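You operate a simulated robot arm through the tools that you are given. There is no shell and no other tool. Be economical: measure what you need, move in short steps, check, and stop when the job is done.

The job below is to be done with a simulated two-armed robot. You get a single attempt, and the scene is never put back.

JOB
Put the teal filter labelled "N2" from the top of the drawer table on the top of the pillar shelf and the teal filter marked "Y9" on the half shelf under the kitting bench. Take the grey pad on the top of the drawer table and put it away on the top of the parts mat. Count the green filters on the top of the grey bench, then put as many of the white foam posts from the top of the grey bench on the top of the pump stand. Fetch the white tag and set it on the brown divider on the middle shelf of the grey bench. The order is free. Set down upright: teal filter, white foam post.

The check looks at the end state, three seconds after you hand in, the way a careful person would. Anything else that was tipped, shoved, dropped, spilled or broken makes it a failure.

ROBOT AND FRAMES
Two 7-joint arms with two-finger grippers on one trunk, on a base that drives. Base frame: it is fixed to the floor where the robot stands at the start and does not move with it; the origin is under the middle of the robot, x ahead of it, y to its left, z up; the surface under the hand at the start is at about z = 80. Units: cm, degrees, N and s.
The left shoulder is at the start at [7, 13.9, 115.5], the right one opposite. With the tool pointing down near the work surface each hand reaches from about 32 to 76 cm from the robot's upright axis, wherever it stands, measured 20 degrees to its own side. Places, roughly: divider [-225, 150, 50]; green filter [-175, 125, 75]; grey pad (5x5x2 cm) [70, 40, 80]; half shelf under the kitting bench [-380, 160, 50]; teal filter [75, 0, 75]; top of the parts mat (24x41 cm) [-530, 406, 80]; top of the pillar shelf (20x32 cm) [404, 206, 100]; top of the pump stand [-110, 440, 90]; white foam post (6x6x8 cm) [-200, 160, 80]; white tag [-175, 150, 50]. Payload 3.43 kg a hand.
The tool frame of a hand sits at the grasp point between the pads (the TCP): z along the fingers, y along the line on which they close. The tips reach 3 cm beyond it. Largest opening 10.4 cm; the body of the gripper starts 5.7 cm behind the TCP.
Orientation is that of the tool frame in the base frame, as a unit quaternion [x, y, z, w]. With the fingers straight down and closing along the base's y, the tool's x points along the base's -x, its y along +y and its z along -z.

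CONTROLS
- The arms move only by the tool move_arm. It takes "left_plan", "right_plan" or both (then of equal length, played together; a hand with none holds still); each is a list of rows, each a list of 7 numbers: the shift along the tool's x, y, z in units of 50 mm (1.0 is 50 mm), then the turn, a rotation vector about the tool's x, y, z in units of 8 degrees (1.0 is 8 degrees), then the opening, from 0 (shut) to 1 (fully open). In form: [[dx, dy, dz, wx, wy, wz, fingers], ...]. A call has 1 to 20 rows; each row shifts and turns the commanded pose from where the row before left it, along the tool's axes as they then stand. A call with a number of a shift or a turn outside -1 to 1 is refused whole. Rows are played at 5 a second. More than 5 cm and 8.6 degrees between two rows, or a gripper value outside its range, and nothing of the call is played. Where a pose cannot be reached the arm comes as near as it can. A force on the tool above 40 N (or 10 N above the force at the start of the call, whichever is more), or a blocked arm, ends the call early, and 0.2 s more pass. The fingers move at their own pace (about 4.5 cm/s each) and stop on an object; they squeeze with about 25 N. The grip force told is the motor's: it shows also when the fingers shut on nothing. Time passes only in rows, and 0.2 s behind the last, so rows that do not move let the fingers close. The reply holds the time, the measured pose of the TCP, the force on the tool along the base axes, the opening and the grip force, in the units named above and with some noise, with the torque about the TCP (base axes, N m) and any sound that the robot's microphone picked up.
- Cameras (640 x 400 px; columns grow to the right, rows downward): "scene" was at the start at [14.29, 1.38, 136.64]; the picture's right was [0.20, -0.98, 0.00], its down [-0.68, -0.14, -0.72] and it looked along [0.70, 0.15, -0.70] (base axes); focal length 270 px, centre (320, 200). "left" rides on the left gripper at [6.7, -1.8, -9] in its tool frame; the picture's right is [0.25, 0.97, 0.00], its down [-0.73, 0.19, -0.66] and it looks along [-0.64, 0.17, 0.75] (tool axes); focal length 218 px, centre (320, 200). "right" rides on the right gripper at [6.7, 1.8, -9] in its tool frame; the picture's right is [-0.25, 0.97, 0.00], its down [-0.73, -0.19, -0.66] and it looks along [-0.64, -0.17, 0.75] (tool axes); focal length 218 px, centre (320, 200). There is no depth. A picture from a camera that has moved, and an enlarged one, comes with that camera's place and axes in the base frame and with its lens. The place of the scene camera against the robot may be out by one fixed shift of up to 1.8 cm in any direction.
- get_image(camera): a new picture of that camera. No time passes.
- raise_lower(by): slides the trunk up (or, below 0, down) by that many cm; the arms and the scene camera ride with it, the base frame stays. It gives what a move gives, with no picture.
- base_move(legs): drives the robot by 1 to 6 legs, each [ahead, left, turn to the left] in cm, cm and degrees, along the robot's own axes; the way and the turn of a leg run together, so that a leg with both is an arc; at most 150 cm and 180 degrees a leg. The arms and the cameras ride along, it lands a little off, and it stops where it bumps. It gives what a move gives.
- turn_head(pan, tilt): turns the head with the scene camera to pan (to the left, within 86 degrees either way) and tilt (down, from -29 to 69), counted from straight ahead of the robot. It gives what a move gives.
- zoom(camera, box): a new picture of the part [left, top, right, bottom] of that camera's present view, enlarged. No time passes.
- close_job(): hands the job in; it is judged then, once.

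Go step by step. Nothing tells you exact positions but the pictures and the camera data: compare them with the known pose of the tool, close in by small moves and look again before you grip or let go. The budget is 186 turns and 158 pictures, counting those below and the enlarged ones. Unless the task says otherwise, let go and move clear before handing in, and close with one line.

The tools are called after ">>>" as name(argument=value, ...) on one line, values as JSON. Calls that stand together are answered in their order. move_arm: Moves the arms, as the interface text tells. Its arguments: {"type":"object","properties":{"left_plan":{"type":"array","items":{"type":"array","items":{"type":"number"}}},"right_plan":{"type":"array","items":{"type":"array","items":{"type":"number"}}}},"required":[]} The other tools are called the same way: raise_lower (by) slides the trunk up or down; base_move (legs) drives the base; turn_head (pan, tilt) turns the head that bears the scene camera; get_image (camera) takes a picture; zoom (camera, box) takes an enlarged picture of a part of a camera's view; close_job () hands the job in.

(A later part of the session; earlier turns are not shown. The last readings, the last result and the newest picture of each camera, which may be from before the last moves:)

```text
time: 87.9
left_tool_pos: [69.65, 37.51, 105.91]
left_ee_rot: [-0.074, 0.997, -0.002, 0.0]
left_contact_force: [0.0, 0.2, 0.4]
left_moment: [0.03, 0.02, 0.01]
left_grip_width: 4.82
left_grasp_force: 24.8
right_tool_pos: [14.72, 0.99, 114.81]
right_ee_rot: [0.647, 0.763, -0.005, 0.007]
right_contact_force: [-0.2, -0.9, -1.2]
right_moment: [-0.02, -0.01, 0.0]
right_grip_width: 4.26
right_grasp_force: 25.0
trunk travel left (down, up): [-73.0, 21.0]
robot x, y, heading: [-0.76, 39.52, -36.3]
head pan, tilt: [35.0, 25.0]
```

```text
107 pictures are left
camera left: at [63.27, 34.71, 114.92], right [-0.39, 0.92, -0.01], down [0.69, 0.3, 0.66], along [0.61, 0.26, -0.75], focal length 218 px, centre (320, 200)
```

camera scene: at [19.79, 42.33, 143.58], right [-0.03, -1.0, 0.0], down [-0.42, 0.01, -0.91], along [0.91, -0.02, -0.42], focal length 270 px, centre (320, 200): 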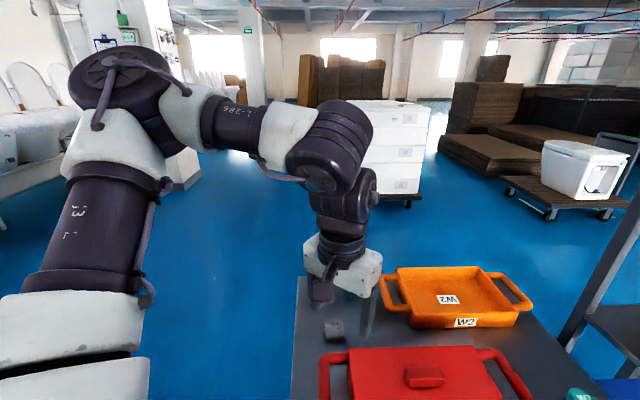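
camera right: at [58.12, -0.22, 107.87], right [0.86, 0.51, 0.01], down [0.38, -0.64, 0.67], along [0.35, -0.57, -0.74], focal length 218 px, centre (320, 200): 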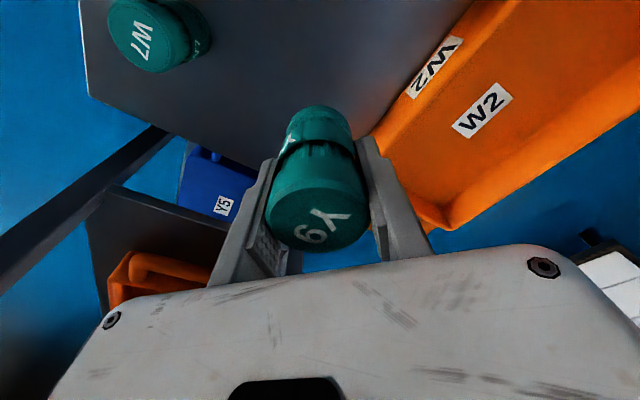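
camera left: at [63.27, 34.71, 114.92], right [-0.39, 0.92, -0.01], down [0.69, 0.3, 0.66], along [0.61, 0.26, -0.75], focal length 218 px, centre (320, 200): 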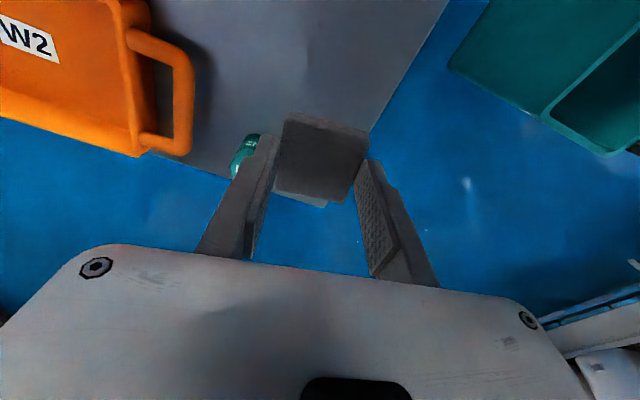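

Both items are held. I'll turn left in place, passing well above the table, and look at the west side of the room.

>>> base_move(legs=[[0, 0, 126]])

>>> turn_head(pan=80, tilt=20)

>>> get_image(camera="scene")

>>> turn_head(pan=30, tilt=15)

>>> get_image(camera="scene")

```text
time: 93.5
left_tool_pos: [-39.11, 98.15, 106.09]
left_ee_rot: [0.918, -0.398, 0.0, -0.003]
left_contact_force: [0.4, 0.5, -0.2]
left_moment: [0.04, 0.01, 0.01]
left_grip_width: 4.83
left_grasp_force: 24.4
right_tool_pos: [22.16, 73.86, 114.75]
right_ee_rot: [-0.376, 0.926, 0.004, 0.006]
right_contact_force: [-0.3, -0.1, -1.2]
right_moment: [0.01, -0.01, 0.0]
right_grip_width: 4.24
right_grasp_force: 24.7
trunk travel left (down, up): [-73.0, 21.0]
robot x, y, heading: [-0.85, 39.45, 88.3]
head pan, tilt: [35.0, 25.0]
```

```text
time: 94.6
left_tool_pos: [-38.94, 98.22, 105.81]
left_ee_rot: [0.918, -0.397, 0.0, -0.002]
left_contact_force: [-0.2, -0.5, -0.4]
left_moment: [0.02, -0.01, 0.0]
left_grip_width: 4.84
left_grasp_force: 24.9
right_tool_pos: [22.12, 73.89, 114.78]
right_ee_rot: [-0.376, 0.926, 0.004, 0.006]
right_contact_force: [0.5, -0.3, -0.2]
right_moment: [-0.01, -0.03, -0.02]
right_grip_width: 4.26
right_grasp_force: 25.4
trunk travel left (down, up): [-73.0, 21.0]
robot x, y, heading: [-0.88, 39.3, 88.3]
head pan, tilt: [80.0, 20.0]
```

```text
106 pictures are left
camera scene: at [-8.4, 46.01, 148.38], right [0.2, 0.98, 0.0], down [0.33, -0.07, -0.94], along [-0.92, 0.19, -0.34], focal length 270 px, centre (320, 200)
```

scene: 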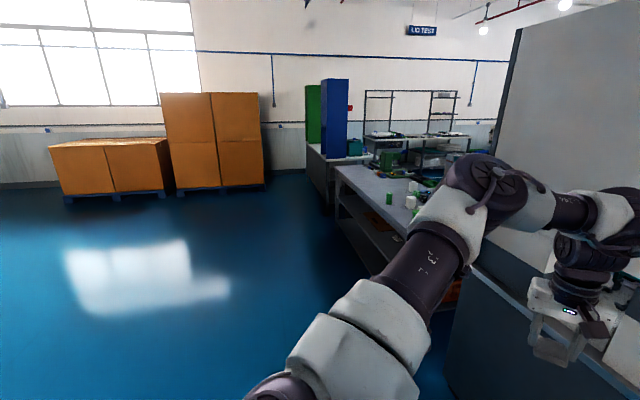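

```text
time: 95.8
left_tool_pos: [-39.08, 98.14, 105.88]
left_ee_rot: [0.918, -0.396, 0.001, -0.002]
left_contact_force: [0.4, 1.3, 0.9]
left_moment: [0.01, -0.02, -0.02]
left_grip_width: 4.82
left_grasp_force: 25.4
right_tool_pos: [22.11, 73.86, 114.76]
right_ee_rot: [-0.377, 0.926, 0.004, 0.006]
right_contact_force: [0.6, 0.3, -0.4]
right_moment: [-0.02, -0.02, 0.03]
right_grip_width: 4.25
right_grasp_force: 25.1
trunk travel left (down, up): [-73.0, 21.0]
robot x, y, heading: [-0.84, 39.63, 88.3]
head pan, tilt: [30.0, 15.0]
```

```text
105 pictures are left
camera scene: at [-3.72, 52.33, 149.19], right [0.88, 0.47, 0.0], down [0.12, -0.23, -0.97], along [-0.46, 0.85, -0.26], focal length 270 px, centre (320, 200)
```

scene: 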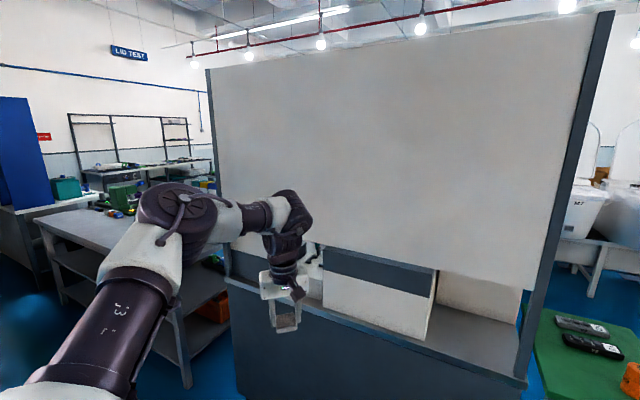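

The grey bench lies to the left with its front near y≈125, and the kitting bench is farther west. I'll strafe left along y≈40 to about x=-300 and look.

>>> base_move(legs=[[0, 0, 1.7], [0, 150, 0], [0, 150, 0]])

>>> turn_head(pan=40, tilt=25)

>>> get_image(camera="scene")

>>> turn_head(pan=-25, tilt=30)

>>> get_image(camera="scene")

```text
time: 110.6
left_tool_pos: [-340.01, 100.56, 105.91]
left_ee_rot: [0.921, -0.389, 0.0, -0.003]
left_contact_force: [0.0, 0.2, -0.2]
left_moment: [0.02, -0.01, 0.0]
left_grip_width: 4.82
left_grasp_force: 25.1
right_tool_pos: [-278.44, 77.45, 114.77]
right_ee_rot: [-0.384, 0.923, 0.004, 0.006]
right_contact_force: [0.7, -0.5, -1.3]
right_moment: [0.02, -0.01, -0.03]
right_grip_width: 4.25
right_grasp_force: 25.3
trunk travel left (down, up): [-73.0, 21.0]
robot x, y, heading: [-300.3, 42.15, 89.3]
head pan, tilt: [30.0, 15.0]
```

```text
time: 111.3
left_tool_pos: [-340.04, 100.65, 105.9]
left_ee_rot: [0.922, -0.388, 0.001, -0.003]
left_contact_force: [0.3, 0.1, -0.7]
left_moment: [-0.01, 0.05, 0.02]
left_grip_width: 4.82
left_grasp_force: 25.0
right_tool_pos: [-278.39, 77.42, 114.77]
right_ee_rot: [-0.384, 0.923, 0.004, 0.008]
right_contact_force: [0.5, -0.1, -1.2]
right_moment: [-0.01, 0.01, -0.03]
right_grip_width: 4.25
right_grasp_force: 24.8
trunk travel left (down, up): [-73.0, 21.0]
robot x, y, heading: [-300.64, 42.38, 89.5]
head pan, tilt: [40.0, 25.0]
```

```text
104 pictures are left
camera scene: at [-305.15, 54.34, 147.57], right [0.77, 0.63, 0.0], down [0.27, -0.33, -0.91], along [-0.57, 0.7, -0.42], focal length 270 px, centre (320, 200)
```

scene: 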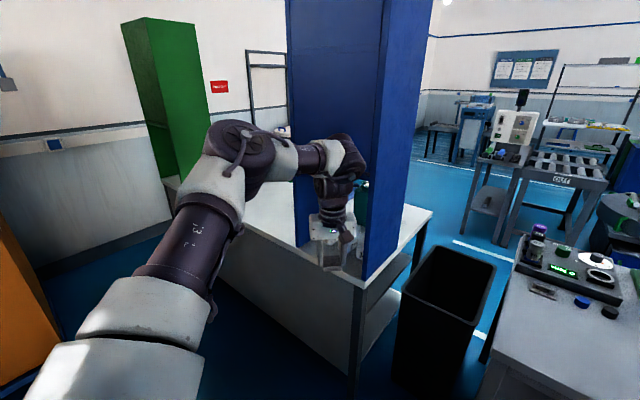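

```text
time: 112.7
left_tool_pos: [-340.13, 100.55, 105.8]
left_ee_rot: [0.922, -0.388, 0.0, -0.003]
left_contact_force: [0.1, 0.6, -0.3]
left_moment: [0.0, -0.03, 0.02]
left_grip_width: 4.84
left_grasp_force: 24.7
right_tool_pos: [-278.29, 77.35, 114.79]
right_ee_rot: [-0.384, 0.923, 0.003, 0.006]
right_contact_force: [0.0, -0.2, -1.0]
right_moment: [0.05, 0.03, 0.02]
right_grip_width: 4.26
right_grasp_force: 24.9
trunk travel left (down, up): [-73.0, 21.0]
robot x, y, heading: [-300.85, 42.48, 89.6]
head pan, tilt: [-25.0, 30.0]
```

```text
103 pictures are left
camera scene: at [-295.39, 55.36, 146.77], right [0.9, -0.43, 0.0], down [-0.22, -0.45, -0.87], along [0.37, 0.78, -0.5], focal length 270 px, centre (320, 200)
```

scene: 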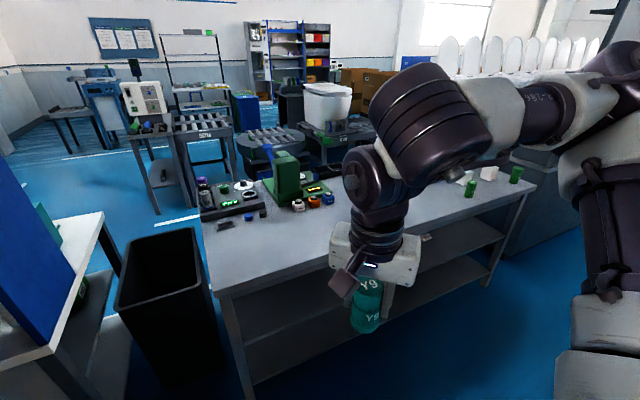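

The kitting bench's corner is near (-343, 122) with cabinets on top. I'll strafe to face it and back off a little to see the half shelf beneath.

>>> base_move(legs=[[-22, 75, 0]])

>>> raise_lower(by=-30)

>>> turn_head(pan=0, tilt=25)

>>> get_image(camera="scene")

```text
time: 116.9
left_tool_pos: [-414.65, 80.2, 105.94]
left_ee_rot: [0.92, -0.392, 0.0, -0.004]
left_contact_force: [0.8, -0.2, 0.3]
left_moment: [-0.01, -0.01, 0.01]
left_grip_width: 4.84
left_grasp_force: 25.4
right_tool_pos: [-353.11, 56.47, 114.77]
right_ee_rot: [-0.38, 0.925, 0.004, 0.005]
right_contact_force: [0.5, 0.2, -1.1]
right_moment: [-0.02, -0.02, 0.0]
right_grip_width: 4.27
right_grasp_force: 24.7
trunk travel left (down, up): [-73.0, 21.0]
robot x, y, heading: [-375.31, 21.77, 88.8]
head pan, tilt: [-25.0, 30.0]
```

```text
time: 119.9
left_tool_pos: [-414.69, 80.17, 75.93]
left_ee_rot: [0.92, -0.392, 0.0, -0.002]
left_contact_force: [-0.2, 0.1, 0.8]
left_moment: [-0.02, 0.02, -0.02]
left_grip_width: 4.85
left_grasp_force: 25.1
right_tool_pos: [-353.22, 56.31, 84.8]
right_ee_rot: [-0.381, 0.925, 0.004, 0.006]
right_contact_force: [0.4, 0.4, -0.5]
right_moment: [0.0, 0.0, 0.03]
right_grip_width: 4.26
right_grasp_force: 25.2
trunk travel left (down, up): [-43.0, 51.0]
robot x, y, heading: [-375.99, 21.59, 88.6]
head pan, tilt: [-25.0, 30.0]
```

```text
time: 120.8
left_tool_pos: [-414.75, 80.15, 75.86]
left_ee_rot: [0.92, -0.392, 0.0, -0.003]
left_contact_force: [0.0, -1.4, -0.3]
left_moment: [0.0, 0.05, -0.01]
left_grip_width: 4.85
left_grasp_force: 24.8
right_tool_pos: [-353.26, 56.4, 84.85]
right_ee_rot: [-0.381, 0.925, 0.003, 0.007]
right_contact_force: [-0.2, -0.4, -1.0]
right_moment: [-0.01, 0.01, 0.01]
right_grip_width: 4.26
right_grasp_force: 25.2
trunk travel left (down, up): [-43.0, 51.0]
robot x, y, heading: [-375.61, 21.77, 88.6]
head pan, tilt: [0.0, 25.0]
```

```text
102 pictures are left
camera scene: at [-374.21, 35.66, 117.56], right [1.0, -0.02, 0.0], down [-0.01, -0.42, -0.91], along [0.02, 0.91, -0.42], focal length 270 px, centre (320, 200)
```

scene: 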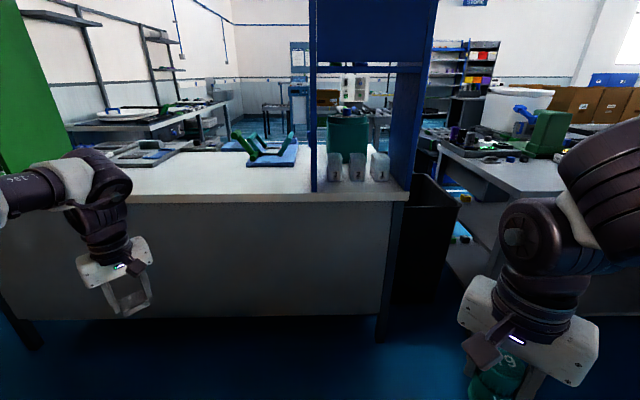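

The front is a closed panel, so the half shelf must open on the far side. I'll check the passage round the west end.

>>> raise_lower(by=30)

>>> turn_head(pan=55, tilt=22)

>>> get_image(camera="scene")

>>> turn_head(pan=0, tilt=25)

>>> get_image(camera="scene")

```text
time: 123.8
left_tool_pos: [-414.74, 80.05, 105.86]
left_ee_rot: [0.92, -0.392, 0.0, -0.003]
left_contact_force: [0.6, 0.2, -0.2]
left_moment: [0.03, 0.0, -0.02]
left_grip_width: 4.8
left_grasp_force: 24.4
right_tool_pos: [-353.1, 56.35, 114.78]
right_ee_rot: [-0.38, 0.925, 0.003, 0.006]
right_contact_force: [0.3, 0.6, -1.0]
right_moment: [-0.02, 0.02, 0.0]
right_grip_width: 4.28
right_grasp_force: 25.3
trunk travel left (down, up): [-73.0, 21.0]
robot x, y, heading: [-375.71, 21.59, 88.5]
head pan, tilt: [0.0, 25.0]
```

```text
time: 125.0
left_tool_pos: [-414.7, 80.05, 105.92]
left_ee_rot: [0.92, -0.393, 0.0, -0.003]
left_contact_force: [-0.4, 0.6, 0.7]
left_moment: [-0.03, -0.02, 0.01]
left_grip_width: 4.83
left_grasp_force: 24.3
right_tool_pos: [-353.12, 56.47, 114.8]
right_ee_rot: [-0.38, 0.925, 0.003, 0.006]
right_contact_force: [0.2, -0.2, -1.1]
right_moment: [-0.02, 0.02, -0.01]
right_grip_width: 4.27
right_grasp_force: 25.1
trunk travel left (down, up): [-73.0, 21.0]
robot x, y, heading: [-375.65, 21.9, 88.7]
head pan, tilt: [55.0, 22.0]
```

```text
101 pictures are left
camera scene: at [-381.9, 31.95, 148.05], right [0.59, 0.81, 0.0], down [0.3, -0.22, -0.93], along [-0.75, 0.55, -0.37], focal length 270 px, centre (320, 200)
```

scene: 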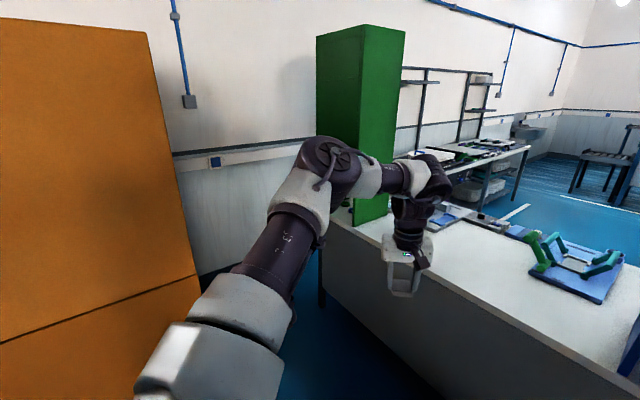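

```text
time: 126.3
left_tool_pos: [-414.81, 80.26, 105.95]
left_ee_rot: [0.92, -0.392, 0.001, -0.002]
left_contact_force: [0.3, -0.3, 0.2]
left_moment: [0.01, -0.01, -0.06]
left_grip_width: 4.82
left_grasp_force: 24.8
right_tool_pos: [-353.32, 56.42, 114.7]
right_ee_rot: [-0.381, 0.925, 0.004, 0.006]
right_contact_force: [-0.7, 0.3, -1.2]
right_moment: [0.0, -0.03, 0.03]
right_grip_width: 4.26
right_grasp_force: 24.7
trunk travel left (down, up): [-73.0, 21.0]
robot x, y, heading: [-375.59, 21.47, 88.7]
head pan, tilt: [0.0, 25.0]
```

```text
100 pictures are left
camera scene: at [-374.23, 35.67, 147.56], right [1.0, -0.02, 0.0], down [-0.01, -0.42, -0.91], along [0.02, 0.91, -0.42], focal length 270 px, centre (320, 200)
```

scene: 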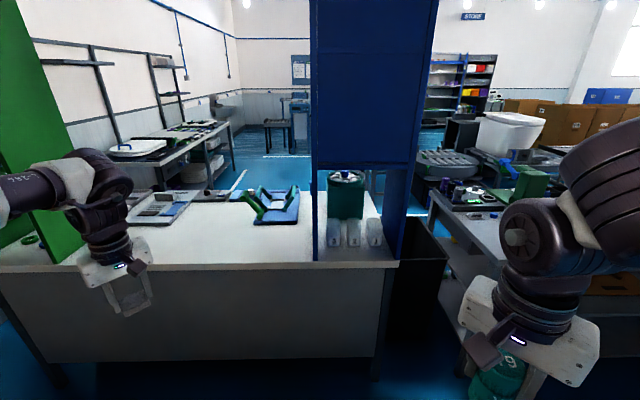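

The west passage is too tight, so I'll go round by the east: back past the start, south of the rack, and then look.

>>> base_move(legs=[[0, -112, 1.3], [0, -112, 0], [0, -112, 0], [-140, 0, 0], [-140, 0, 0]])

>>> turn_head(pan=-50, tilt=20)

>>> get_image(camera="scene")

```text
time: 155.7
left_tool_pos: [-87.89, -208.43, 105.9]
left_ee_rot: [0.917, -0.399, 0.0, -0.004]
left_contact_force: [-0.4, 0.7, -0.8]
left_moment: [-0.02, 0.0, 0.0]
left_grip_width: 4.84
left_grasp_force: 25.4
right_tool_pos: [-26.79, -233.02, 114.72]
right_ee_rot: [-0.374, 0.928, 0.003, 0.006]
right_contact_force: [0.3, -1.0, -0.6]
right_moment: [0.0, 0.02, 0.0]
right_grip_width: 4.25
right_grasp_force: 25.2
trunk travel left (down, up): [-73.0, 21.0]
robot x, y, heading: [-50.15, -266.93, 87.9]
head pan, tilt: [0.0, 25.0]
```

```text
time: 156.9
left_tool_pos: [-88.02, -208.46, 105.81]
left_ee_rot: [0.916, -0.401, 0.0, -0.003]
left_contact_force: [0.1, -0.1, -0.9]
left_moment: [-0.02, 0.02, 0.0]
left_grip_width: 4.84
left_grasp_force: 25.0
right_tool_pos: [-26.95, -233.08, 114.81]
right_ee_rot: [-0.374, 0.927, 0.003, 0.006]
right_contact_force: [0.2, 0.5, -1.3]
right_moment: [0.0, -0.01, -0.01]
right_grip_width: 4.27
right_grasp_force: 24.9
trunk travel left (down, up): [-73.0, 21.0]
robot x, y, heading: [-49.61, -267.26, 88.1]
head pan, tilt: [-50.0, 20.0]
```

```text
99 pictures are left
camera scene: at [-41.16, -256.95, 148.37], right [0.62, -0.79, 0.0], down [-0.27, -0.21, -0.94], along [0.74, 0.58, -0.34], focal length 270 px, centre (320, 200)
```

scene: 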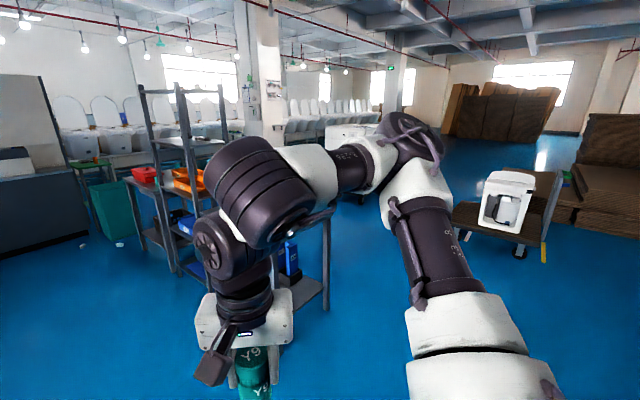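

The corridor east of the rack and table is clear up to the pallet. I'll drive round to about (190, 50) and look north.

>>> base_move(legs=[[0, -120, 2], [0, -120, 0], [150, 0, 0], [150, 0, 0]])

>>> turn_head(pan=10, tilt=15)

>>> get_image(camera="scene")

>>> turn_head(pan=65, tilt=15)

>>> get_image(camera="scene")

```text
time: 182.4
left_tool_pos: [121.38, 84.51, 105.99]
left_ee_rot: [0.939, -0.344, 0.0, -0.002]
left_contact_force: [-0.4, 0.2, -0.8]
left_moment: [-0.01, -0.02, 0.01]
left_grip_width: 4.84
left_grasp_force: 25.0
right_tool_pos: [185.0, 67.39, 114.76]
right_ee_rot: [-0.428, 0.904, 0.005, 0.005]
right_contact_force: [0.2, 0.0, -1.3]
right_moment: [0.03, -0.02, 0.02]
right_grip_width: 4.24
right_grasp_force: 24.9
trunk travel left (down, up): [-73.0, 21.0]
robot x, y, heading: [166.0, 30.57, 94.9]
head pan, tilt: [-50.0, 20.0]
```

```text
time: 183.7
left_tool_pos: [121.51, 84.58, 106.03]
left_ee_rot: [0.939, -0.345, 0.0, -0.003]
left_contact_force: [-0.5, -0.1, -0.2]
left_moment: [-0.03, -0.02, 0.04]
left_grip_width: 4.83
left_grasp_force: 25.0
right_tool_pos: [185.04, 67.44, 114.78]
right_ee_rot: [-0.429, 0.903, 0.003, 0.006]
right_contact_force: [-0.9, 0.5, -1.6]
right_moment: [-0.01, -0.02, -0.03]
right_grip_width: 4.24
right_grasp_force: 24.7
trunk travel left (down, up): [-73.0, 21.0]
robot x, y, heading: [166.73, 30.42, 95.0]
head pan, tilt: [10.0, 15.0]
```

```text
98 pictures are left
camera scene: at [164.72, 44.29, 149.19], right [0.97, 0.25, 0.0], down [0.07, -0.25, -0.97], along [-0.25, 0.93, -0.26], focal length 270 px, centre (320, 200)
```

scene: 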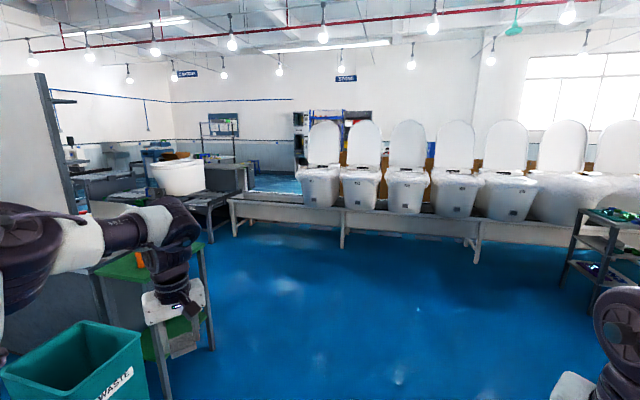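

```text
time: 185.0
left_tool_pos: [121.34, 84.68, 105.93]
left_ee_rot: [0.939, -0.344, 0.001, -0.003]
left_contact_force: [-0.3, 0.6, -0.6]
left_moment: [0.03, -0.02, -0.01]
left_grip_width: 4.83
left_grasp_force: 25.4
right_tool_pos: [185.09, 67.47, 114.76]
right_ee_rot: [-0.428, 0.904, 0.005, 0.006]
right_contact_force: [0.5, -0.3, -1.3]
right_moment: [0.04, 0.0, -0.02]
right_grip_width: 4.23
right_grasp_force: 25.0
trunk travel left (down, up): [-73.0, 21.0]
robot x, y, heading: [166.29, 30.85, 94.9]
head pan, tilt: [65.0, 15.0]
```

```text
97 pictures are left
camera scene: at [158.34, 38.48, 149.19], right [0.35, 0.94, 0.0], down [0.24, -0.09, -0.97], along [-0.91, 0.33, -0.26], focal length 270 px, centre (320, 200)
```

scene: 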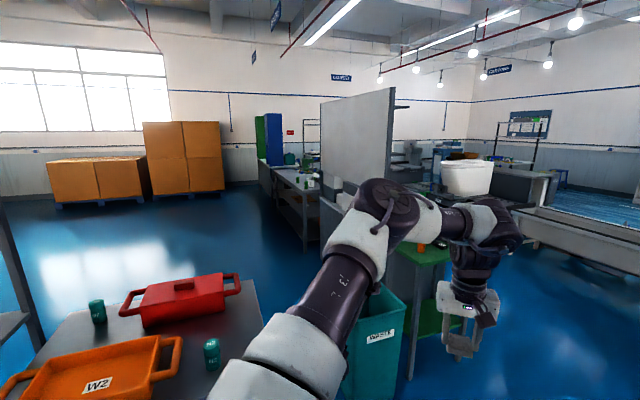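

North of me are the tub table (front y≈354), the green table and the waste bin. I'll go north to about (160, 230), turn west and look for the aisle.

>>> base_move(legs=[[0, 0, -5], [130, 0, 0], [70, 0, 0], [0, 0, 90]])

>>> turn_head(pan=0, tilt=20)

>>> get_image(camera="scene")

```text
time: 199.2
left_tool_pos: [106.6, 189.57, 105.91]
left_ee_rot: [0.924, 0.383, -0.002, -0.003]
left_contact_force: [0.1, -0.4, -0.8]
left_moment: [0.03, 0.0, -0.03]
left_grip_width: 4.86
left_grasp_force: 25.2
right_tool_pos: [129.16, 251.65, 114.75]
right_ee_rot: [0.927, -0.375, -0.007, -0.001]
right_contact_force: [-0.1, 0.1, -2.0]
right_moment: [-0.02, -0.03, 0.02]
right_grip_width: 4.23
right_grasp_force: 25.1
trunk travel left (down, up): [-73.0, 21.0]
robot x, y, heading: [164.39, 230.0, -180.0]
head pan, tilt: [65.0, 15.0]
```

```text
time: 200.6
left_tool_pos: [106.81, 189.69, 105.89]
left_ee_rot: [0.924, 0.383, -0.003, -0.003]
left_contact_force: [-0.2, 0.6, 0.4]
left_moment: [-0.02, -0.02, 0.01]
left_grip_width: 4.82
left_grasp_force: 25.1
right_tool_pos: [129.07, 251.67, 114.78]
right_ee_rot: [0.927, -0.375, -0.007, -0.002]
right_contact_force: [-0.9, 0.3, -1.0]
right_moment: [0.03, -0.02, -0.01]
right_grip_width: 4.23
right_grasp_force: 24.8
trunk travel left (down, up): [-73.0, 21.0]
robot x, y, heading: [164.3, 229.81, -180.1]
head pan, tilt: [0.0, 20.0]
```

```text
96 pictures are left
camera scene: at [151.23, 229.61, 148.37], right [0.0, 1.0, 0.0], down [0.34, 0.0, -0.94], along [-0.94, 0.0, -0.34], focal length 270 px, centre (320, 200)
```

scene: 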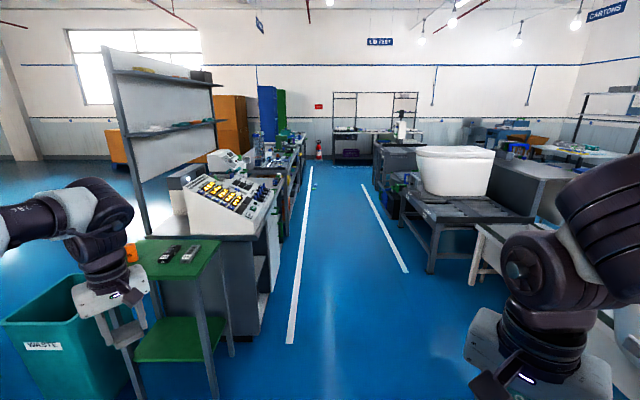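

There's a clear aisle westward between y≈211 and 311. I'll centre in it and drive west.

>>> base_move(legs=[[0, -32, 0], [150, 0, 0], [150, 0, 0], [110, 0, 0]])

>>> turn_head(pan=20, tilt=20)

>>> get_image(camera="scene")

>>> turn_head(pan=75, tilt=30)

>>> get_image(camera="scene")

```text
time: 222.0
left_tool_pos: [-298.11, 194.5, 106.0]
left_ee_rot: [0.911, 0.412, -0.002, -0.002]
left_contact_force: [-0.4, -0.6, -0.2]
left_moment: [0.02, -0.02, 0.0]
left_grip_width: 4.86
left_grasp_force: 24.8
right_tool_pos: [-279.66, 257.81, 114.85]
right_ee_rot: [0.939, -0.344, -0.007, -0.001]
right_contact_force: [-0.1, 0.1, -2.3]
right_moment: [0.02, -0.02, 0.0]
right_grip_width: 4.22
right_grasp_force: 25.1
trunk travel left (down, up): [-73.0, 21.0]
robot x, y, heading: [-243.3, 238.22, -176.3]
head pan, tilt: [0.0, 20.0]
```

```text
time: 222.8
left_tool_pos: [-298.07, 194.41, 105.95]
left_ee_rot: [0.911, 0.412, -0.002, -0.002]
left_contact_force: [-0.3, -0.8, 0.1]
left_moment: [0.01, -0.04, 0.0]
left_grip_width: 4.82
left_grasp_force: 24.4
right_tool_pos: [-279.81, 257.81, 114.81]
right_ee_rot: [0.939, -0.345, -0.007, -0.001]
right_contact_force: [0.6, -0.1, -1.3]
right_moment: [0.01, 0.0, -0.03]
right_grip_width: 4.23
right_grasp_force: 25.0
trunk travel left (down, up): [-73.0, 21.0]
robot x, y, heading: [-242.98, 238.47, -176.2]
head pan, tilt: [20.0, 20.0]
```

```text
95 pictures are left
camera scene: at [-255.55, 233.98, 148.37], right [-0.4, 0.92, 0.0], down [0.31, 0.14, -0.94], along [-0.86, -0.38, -0.34], focal length 270 px, centre (320, 200)
```

scene: 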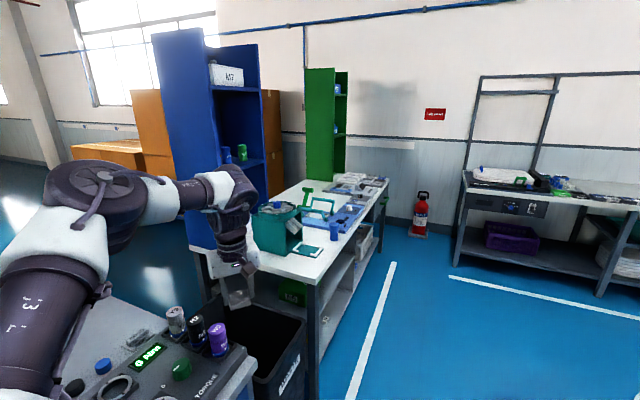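

```text
time: 224.0
left_tool_pos: [-298.18, 194.43, 105.92]
left_ee_rot: [0.911, 0.412, -0.002, -0.001]
left_contact_force: [-1.0, 0.0, 0.0]
left_moment: [-0.01, 0.02, -0.01]
left_grip_width: 4.82
left_grasp_force: 24.6
right_tool_pos: [-279.82, 257.82, 114.84]
right_ee_rot: [0.939, -0.344, -0.007, 0.0]
right_contact_force: [0.4, -0.1, -0.4]
right_moment: [-0.02, 0.02, -0.02]
right_grip_width: 4.24
right_grasp_force: 25.2
trunk travel left (down, up): [-73.0, 21.0]
robot x, y, heading: [-243.34, 238.39, -176.3]
head pan, tilt: [75.0, 30.0]
```

```text
94 pictures are left
camera scene: at [-248.77, 228.86, 146.77], right [-0.98, 0.2, 0.0], down [0.1, 0.49, -0.87], along [-0.17, -0.85, -0.5], focal length 270 px, centre (320, 200)
```

scene: 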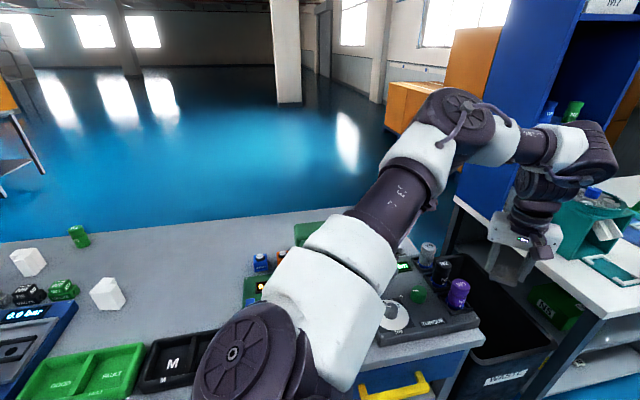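

The kitting bench opens on its north side, with its front edge at y≈195. I'll move to about (-350, 272) and turn south to face it.

>>> base_move(legs=[[0, -41, 0], [104, 0, 0], [0, 0, 86.3]])

>>> turn_head(pan=-20, tilt=35)

>>> get_image(camera="scene")

```text
time: 235.3
left_tool_pos: [-309.42, 216.19, 105.91]
left_ee_rot: [0.374, 0.927, -0.003, 0.0]
left_contact_force: [0.4, -0.9, 0.2]
left_moment: [0.01, 0.04, -0.01]
left_grip_width: 4.8
left_grasp_force: 24.4
right_tool_pos: [-371.67, 237.77, 114.84]
right_ee_rot: [0.918, 0.397, -0.006, 0.005]
right_contact_force: [-0.6, -0.2, -1.0]
right_moment: [0.0, -0.03, 0.04]
right_grip_width: 4.24
right_grasp_force: 24.8
trunk travel left (down, up): [-73.0, 21.0]
robot x, y, heading: [-350.67, 273.2, -89.0]
head pan, tilt: [75.0, 30.0]
```

```text
time: 237.0
left_tool_pos: [-309.29, 216.35, 105.95]
left_ee_rot: [0.375, 0.927, -0.002, 0.0]
left_contact_force: [-0.3, 0.9, 0.1]
left_moment: [0.01, -0.03, -0.04]
left_grip_width: 4.82
left_grasp_force: 25.3
right_tool_pos: [-371.73, 237.87, 114.93]
right_ee_rot: [0.917, 0.398, -0.005, 0.005]
right_contact_force: [-0.3, 0.1, -1.6]
right_moment: [0.01, 0.0, 0.03]
right_grip_width: 4.27
right_grasp_force: 24.7
trunk travel left (down, up): [-73.0, 21.0]
robot x, y, heading: [-350.45, 273.08, -89.2]
head pan, tilt: [-20.0, 35.0]
```

```text
93 pictures are left
camera scene: at [-352.1, 259.66, 145.99], right [-0.95, 0.32, 0.0], down [0.19, 0.54, -0.82], along [-0.27, -0.77, -0.57], focal length 270 px, centre (320, 200)
```

scene: 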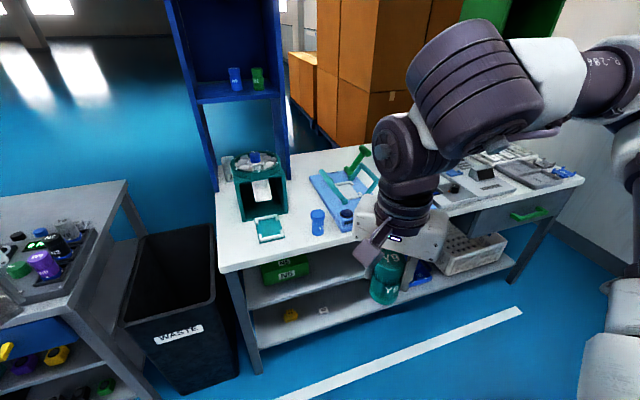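

There's a half shelf with a green box at mid height above a lower shelf. I'll lower the trunk to see under the top.

>>> raise_lower(by=-55)

>>> turn_head(pan=0, tilt=25)

>>> get_image(camera="scene")

```text
refused: -55 is not a number from -40 to 40
```

```text
time: 237.9
left_tool_pos: [-309.47, 216.3, 105.9]
left_ee_rot: [0.375, 0.927, -0.003, 0.0]
left_contact_force: [0.0, -0.1, -0.6]
left_moment: [0.0, 0.01, 0.0]
left_grip_width: 4.82
left_grasp_force: 24.6
right_tool_pos: [-371.69, 237.82, 114.72]
right_ee_rot: [0.918, 0.398, -0.006, 0.004]
right_contact_force: [0.3, -0.8, -0.8]
right_moment: [0.01, 0.0, 0.0]
right_grip_width: 4.24
right_grasp_force: 24.8
trunk travel left (down, up): [-73.0, 21.0]
robot x, y, heading: [-350.74, 273.43, -89.2]
head pan, tilt: [0.0, 25.0]
```

```text
92 pictures are left
camera scene: at [-349.08, 258.78, 147.56], right [-1.0, -0.02, 0.0], down [-0.01, 0.42, -0.91], along [0.02, -0.91, -0.42], focal length 270 px, centre (320, 200)
```

scene: 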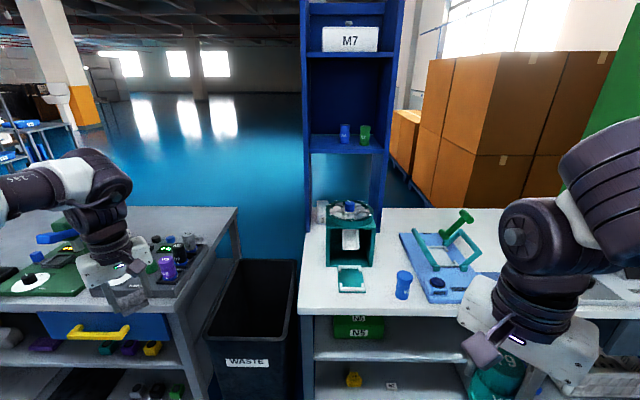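

>>> raise_lower(by=-40)

>>> raise_lower(by=-15)

>>> turn_head(pan=-15, tilt=15)

>>> get_image(camera="scene")

```text
time: 241.7
left_tool_pos: [-309.42, 216.44, 65.87]
left_ee_rot: [0.375, 0.927, -0.003, 0.0]
left_contact_force: [1.5, 0.3, -0.5]
left_moment: [-0.01, 0.03, -0.03]
left_grip_width: 4.83
left_grasp_force: 25.4
right_tool_pos: [-371.72, 237.77, 74.74]
right_ee_rot: [0.917, 0.398, -0.005, 0.005]
right_contact_force: [-0.6, 0.2, -0.6]
right_moment: [-0.01, 0.01, 0.0]
right_grip_width: 4.24
right_grasp_force: 25.0
trunk travel left (down, up): [-33.0, 61.0]
robot x, y, heading: [-350.42, 273.16, -88.7]
head pan, tilt: [0.0, 25.0]
```

```text
time: 243.4
left_tool_pos: [-309.38, 216.42, 51.08]
left_ee_rot: [0.374, 0.927, -0.003, 0.0]
left_contact_force: [-0.1, -0.6, 0.3]
left_moment: [-0.02, -0.04, 0.03]
left_grip_width: 4.81
left_grasp_force: 24.8
right_tool_pos: [-371.69, 237.81, 59.91]
right_ee_rot: [0.917, 0.398, -0.006, 0.004]
right_contact_force: [-0.2, -0.9, -0.8]
right_moment: [0.02, 0.02, -0.03]
right_grip_width: 4.27
right_grasp_force: 25.1
trunk travel left (down, up): [-18.0, 76.0]
robot x, y, heading: [-350.59, 273.37, -89.0]
head pan, tilt: [0.0, 25.0]
```

```text
time: 244.2
left_tool_pos: [-309.48, 216.38, 50.95]
left_ee_rot: [0.374, 0.927, -0.002, 0.0]
left_contact_force: [-0.4, 0.1, -0.8]
left_moment: [0.0, 0.0, 0.01]
left_grip_width: 4.82
left_grasp_force: 24.7
right_tool_pos: [-371.85, 237.75, 59.84]
right_ee_rot: [0.918, 0.398, -0.006, 0.004]
right_contact_force: [0.0, 0.0, -0.9]
right_moment: [-0.01, -0.01, 0.0]
right_grip_width: 4.25
right_grasp_force: 25.4
trunk travel left (down, up): [-18.0, 76.0]
robot x, y, heading: [-350.34, 273.68, -88.9]
head pan, tilt: [-15.0, 15.0]
```

```text
91 pictures are left
camera scene: at [-351.49, 258.95, 94.18], right [-0.97, 0.24, 0.0], down [0.06, 0.25, -0.97], along [-0.23, -0.94, -0.26], focal length 270 px, centre (320, 200)
```

scene: 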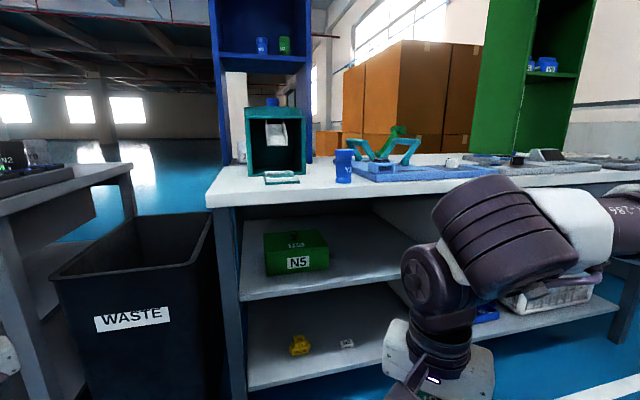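

The half shelf runs from x≈-340 to -396 with its front edge at y≈193 and free room right of box N5. A vertical hand won't fit under the top, so I'll set Y9 on the bench top first, regrip it with a 45° tilt, and then place it.

>>> raise_lower(by=40)

>>> move_arm(right_plan=[[-0.7, 0, 0, 0, 0, 0, 0.2], [-0.7, 0, 0, 0, 0, 0, 0.2], [-0.7, 0, 0, 0, 0, 0, 0.2], [-0.7, 0, 0, 0, 0, 0, 0.2], [-0.7, 0, 0, 0, 0, 0, 0.2], [-0.7, 0, 0, 0, 0, 0, 0.2]])

>>> base_move(legs=[[0, 0, 43]])

>>> turn_head(pan=-40, tilt=45)

>>> get_image(camera="scene")

```text
time: 248.1
left_tool_pos: [-309.39, 216.28, 91.01]
left_ee_rot: [0.375, 0.927, -0.003, 0.0]
left_contact_force: [0.3, 0.4, 0.4]
left_moment: [-0.01, -0.02, 0.01]
left_grip_width: 4.84
left_grasp_force: 25.1
right_tool_pos: [-371.69, 237.82, 99.81]
right_ee_rot: [0.917, 0.398, -0.006, 0.004]
right_contact_force: [-0.4, 0.8, -0.9]
right_moment: [0.0, 0.0, -0.01]
right_grip_width: 4.24
right_grasp_force: 25.2
trunk travel left (down, up): [-58.0, 36.0]
robot x, y, heading: [-350.48, 273.23, -89.1]
head pan, tilt: [-15.0, 15.0]
```

```text
time: 249.4
left_tool_pos: [-309.45, 216.26, 90.88]
left_ee_rot: [0.374, 0.927, -0.002, 0.0]
left_contact_force: [0.4, 0.5, 0.2]
left_moment: [0.0, 0.01, -0.03]
left_grip_width: 4.85
left_grasp_force: 25.5
right_tool_pos: [-382.69, 224.61, 98.68]
right_ee_rot: [0.918, 0.397, -0.006, 0.004]
right_contact_force: [-0.3, 0.1, -1.4]
right_moment: [-0.03, -0.04, -0.03]
right_grip_width: 4.22
right_grasp_force: 25.0
right hand out of reach, approached as far as the arm can: row 5, 6
trunk travel left (down, up): [-58.0, 36.0]
robot x, y, heading: [-350.45, 273.11, -88.9]
head pan, tilt: [-15.0, 15.0]
```

```text
time: 251.8
left_tool_pos: [-281.61, 259.93, 90.9]
left_ee_rot: [0.007, 1.0, -0.002, 0.001]
left_contact_force: [-0.1, 0.0, 0.0]
left_moment: [0.01, -0.01, 0.03]
left_grip_width: 4.83
left_grasp_force: 25.3
right_tool_pos: [-340.51, 215.95, 98.67]
right_ee_rot: [0.708, 0.706, -0.005, 0.007]
right_contact_force: [0.3, 0.9, -0.3]
right_moment: [0.01, -0.01, 0.02]
right_grip_width: 4.22
right_grasp_force: 25.5
trunk travel left (down, up): [-58.0, 36.0]
robot x, y, heading: [-350.28, 273.27, -45.8]
head pan, tilt: [-15.0, 15.0]
```

```text
time: 252.8
left_tool_pos: [-281.62, 259.95, 90.9]
left_ee_rot: [0.008, 1.0, -0.003, 0.001]
left_contact_force: [-0.1, 0.7, 0.3]
left_moment: [-0.01, 0.02, 0.0]
left_grip_width: 4.85
left_grasp_force: 25.0
right_tool_pos: [-340.6, 215.89, 98.65]
right_ee_rot: [0.708, 0.707, -0.005, 0.007]
right_contact_force: [0.7, 0.1, -1.3]
right_moment: [-0.01, -0.03, -0.01]
right_grip_width: 4.23
right_grasp_force: 24.8
trunk travel left (down, up): [-58.0, 36.0]
robot x, y, heading: [-350.79, 273.26, -45.6]
head pan, tilt: [-40.0, 45.0]
```

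```text
90 pictures are left
camera scene: at [-345.23, 261.29, 129.51], right [-1.0, -0.07, 0.0], down [-0.05, 0.7, -0.71], along [0.05, -0.71, -0.71], focal length 270 px, centre (320, 200)
```

scene: 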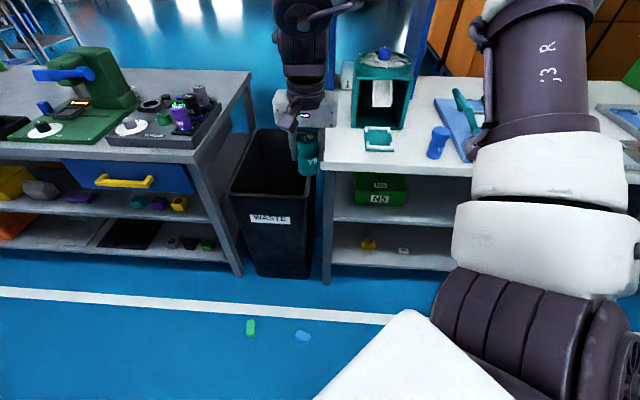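

Right now the hand faces straight south. There are small items on the floor near (-309, 217) and (-335, 218) to avoid; there's a free gap on the bench top near (-369.5, 190). I'll hover in front of it.

>>> base_move(legs=[[-8.8, -31.9, 0]])

>>> get_image(camera="right")

>>> get_image(camera="scene")

```text
time: 255.0
left_tool_pos: [-310.95, 243.52, 90.86]
left_ee_rot: [0.01, 1.0, -0.002, 0.001]
left_contact_force: [1.0, -0.6, -0.4]
left_moment: [-0.01, -0.01, 0.0]
left_grip_width: 4.82
left_grasp_force: 25.4
right_tool_pos: [-370.35, 199.59, 98.66]
right_ee_rot: [0.709, 0.705, -0.005, 0.007]
right_contact_force: [-0.2, 0.4, 0.3]
right_moment: [0.01, 0.01, 0.03]
right_grip_width: 4.24
right_grasp_force: 25.3
trunk travel left (down, up): [-58.0, 36.0]
robot x, y, heading: [-380.14, 257.34, -45.9]
head pan, tilt: [-40.0, 45.0]
```

```text
89 pictures are left
camera right: at [-368.53, 206.47, 107.57], right [0.97, -0.26, 0.01], down [-0.2, -0.72, 0.67], along [-0.17, -0.65, -0.74], focal length 218 px, centre (320, 200)
```

right: 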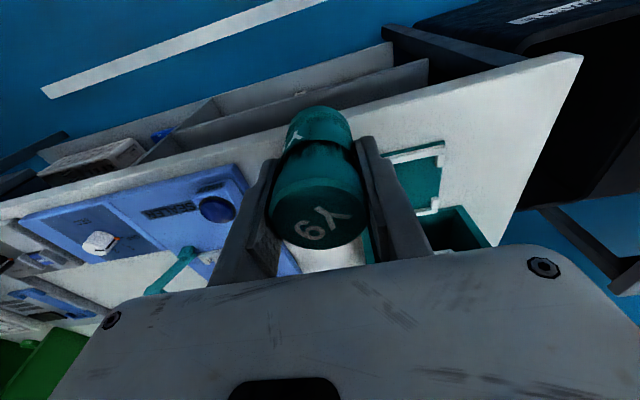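

```text
88 pictures are left
camera scene: at [-374.76, 245.01, 129.51], right [-1.0, -0.07, 0.0], down [-0.05, 0.71, -0.71], along [0.05, -0.71, -0.71], focal length 270 px, centre (320, 200)
```

scene: 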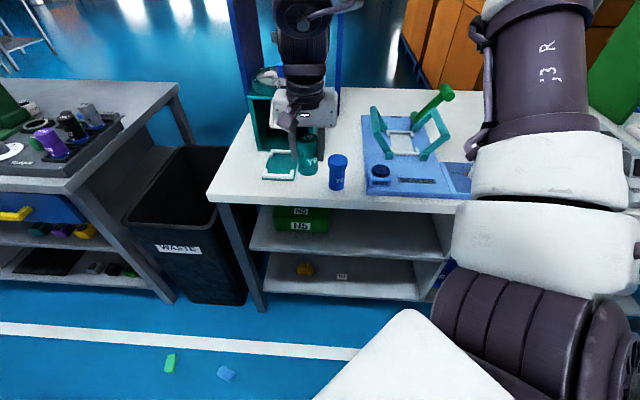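

I'll set Y9 down at about (-366.5, 190), between the teal tray and the blue cup.

>>> base_move(legs=[[9.5, -3.9, 0]])

>>> raise_lower(by=-14)

>>> get_image(camera="right")

>>> get_image(camera="scene")

```text
time: 256.2
left_tool_pos: [-307.23, 234.19, 90.86]
left_ee_rot: [0.007, 1.0, -0.002, 0.001]
left_contact_force: [0.4, 0.2, -0.1]
left_moment: [-0.01, 0.0, 0.03]
left_grip_width: 4.84
left_grasp_force: 25.2
right_tool_pos: [-366.35, 190.12, 98.65]
right_ee_rot: [0.708, 0.706, -0.005, 0.008]
right_contact_force: [-0.3, -0.3, -1.4]
right_moment: [-0.01, -0.03, 0.0]
right_grip_width: 4.25
right_grasp_force: 24.6
trunk travel left (down, up): [-58.0, 36.0]
robot x, y, heading: [-376.11, 247.89, -45.7]
head pan, tilt: [-40.0, 45.0]
```

```text
time: 257.8
left_tool_pos: [-307.32, 234.43, 76.98]
left_ee_rot: [0.007, 1.0, -0.005, 0.002]
left_contact_force: [0.7, 0.1, -0.1]
left_moment: [0.02, 0.0, 0.0]
left_grip_width: 4.81
left_grasp_force: 25.2
right_tool_pos: [-366.35, 190.37, 85.04]
right_ee_rot: [0.707, 0.707, -0.004, 0.009]
right_contact_force: [-0.1, 5.1, 22.4]
right_moment: [-0.17, -0.4, 0.11]
right_grip_width: 4.23
right_grasp_force: 25.7
trunk travel left (down, up): [-44.0, 50.0]
robot x, y, heading: [-376.43, 247.56, -46.0]
head pan, tilt: [-40.0, 45.0]
```

```text
87 pictures are left
camera right: at [-364.65, 197.31, 93.83], right [0.97, -0.25, 0.01], down [-0.19, -0.72, 0.67], along [-0.16, -0.65, -0.74], focal length 218 px, centre (320, 200)
```

right: 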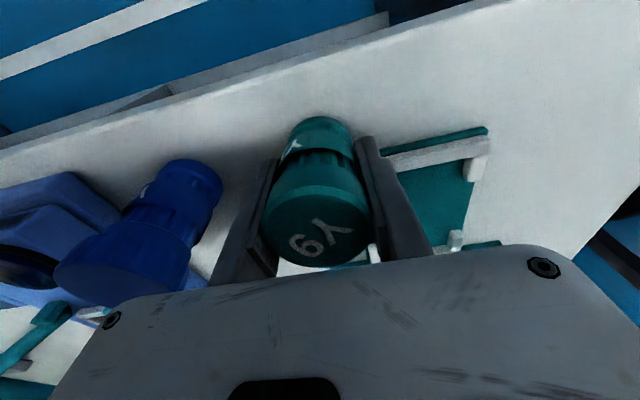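

```text
86 pictures are left
camera scene: at [-371.08, 235.87, 115.57], right [-1.0, -0.07, 0.0], down [-0.05, 0.7, -0.71], along [0.05, -0.71, -0.7], focal length 270 px, centre (320, 200)
```

scene: 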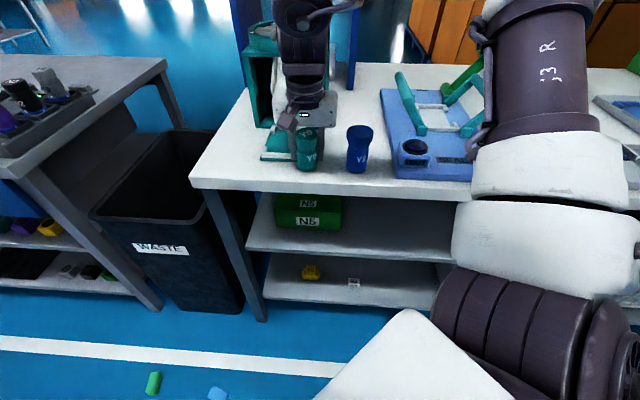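

Y9 stands on the top (z≈80.5) with some pressure. I'll ease off, open slightly, and tilt the hand 45° about the grasp point.

>>> raise_lower(by=0.3)

>>> move_arm(right_plan=[[0, 0, 0, 0, 0, 0, 0.58], [0, 0, 0, 0, 0, 0, 0.58], [0, 0, 0, 0, 0, 0, 0.58], [0, 0, 0, 0, -0.95, 0, 0.58], [0, 0, 0, 0, -0.95, 0, 0.58], [0, 0, 0, 0, -0.95, 0, 0.58], [0, 0, 0, 0, 0, 0, 0.58]])

>>> get_image(camera="right")

```text
time: 258.4
left_tool_pos: [-307.18, 234.22, 77.17]
left_ee_rot: [0.007, 1.0, -0.004, 0.001]
left_contact_force: [0.9, -0.7, 0.2]
left_moment: [0.02, 0.01, 0.01]
left_grip_width: 4.83
left_grasp_force: 25.8
right_tool_pos: [-366.34, 190.35, 84.94]
right_ee_rot: [0.707, 0.707, -0.004, 0.006]
right_contact_force: [1.1, 3.4, 8.3]
right_moment: [-0.03, -0.18, 0.05]
right_grip_width: 4.21
right_grasp_force: 25.0
trunk travel left (down, up): [-44.3, 49.7]
robot x, y, heading: [-376.26, 247.44, -45.7]
head pan, tilt: [-40.0, 45.0]
```

```text
time: 259.9
left_tool_pos: [-307.34, 234.27, 77.25]
left_ee_rot: [0.007, 1.0, -0.003, 0.0]
left_contact_force: [-0.5, 0.2, -0.3]
left_moment: [0.03, 0.01, -0.01]
left_grip_width: 4.83
left_grasp_force: 25.3
right_tool_pos: [-366.42, 190.01, 85.1]
right_ee_rot: [0.693, 0.69, -0.146, 0.146]
right_contact_force: [-0.2, 0.4, 0.2]
right_moment: [-0.02, 0.02, 0.0]
right_grip_width: 6.04
right_grasp_force: 0.1
trunk travel left (down, up): [-44.3, 49.7]
robot x, y, heading: [-376.3, 247.83, -45.5]
head pan, tilt: [-40.0, 45.0]
```

```text
85 pictures are left
camera right: at [-364.67, 199.83, 90.53], right [0.97, -0.23, 0.11], down [-0.19, -0.4, 0.89], along [-0.17, -0.89, -0.43], focal length 218 px, centre (320, 200)
```

right: 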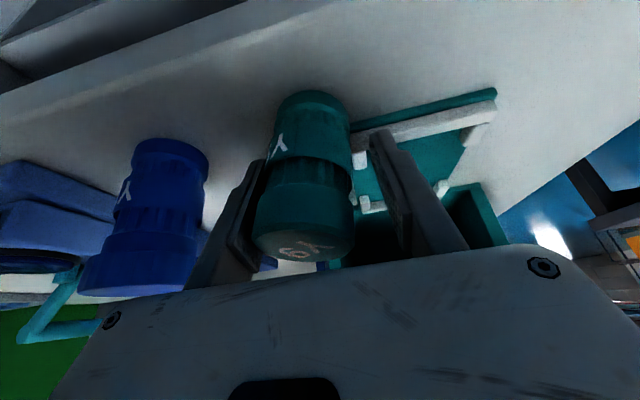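

Tilting works and Y9 stays upright. Continuing to about 47° and gripping.

>>> move_arm(right_plan=[[0, 0, 0, 0, -0.95, 0, 0.58], [0, 0, 0, 0, -0.95, 0, 0.58], [0, 0, 0, 0, -0.95, 0, 0.58], [0, 0, 0, 0, 0, 0, 0.58]])

>>> get_image(camera="right")

```text
time: 260.9
left_tool_pos: [-307.41, 234.09, 77.2]
left_ee_rot: [0.008, 1.0, -0.003, 0.001]
left_contact_force: [-0.8, -0.1, 0.0]
left_moment: [0.02, -0.01, 0.0]
left_grip_width: 4.84
left_grasp_force: 24.9
right_tool_pos: [-366.42, 189.99, 85.12]
right_ee_rot: [0.651, 0.649, -0.277, 0.28]
right_contact_force: [-0.1, -0.7, 0.8]
right_moment: [-0.03, -0.02, 0.0]
right_grip_width: 6.04
right_grasp_force: 0.1
trunk travel left (down, up): [-44.3, 49.7]
robot x, y, heading: [-376.44, 247.32, -45.8]
head pan, tilt: [-40.0, 45.0]
```

```text
84 pictures are left
camera right: at [-364.67, 201.26, 86.35], right [0.97, -0.18, 0.19], down [-0.2, -0.03, 0.98], along [-0.17, -0.98, -0.06], focal length 218 px, centre (320, 200)
```

right: 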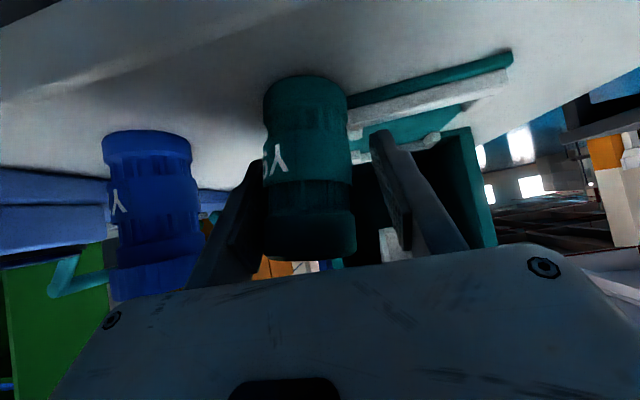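

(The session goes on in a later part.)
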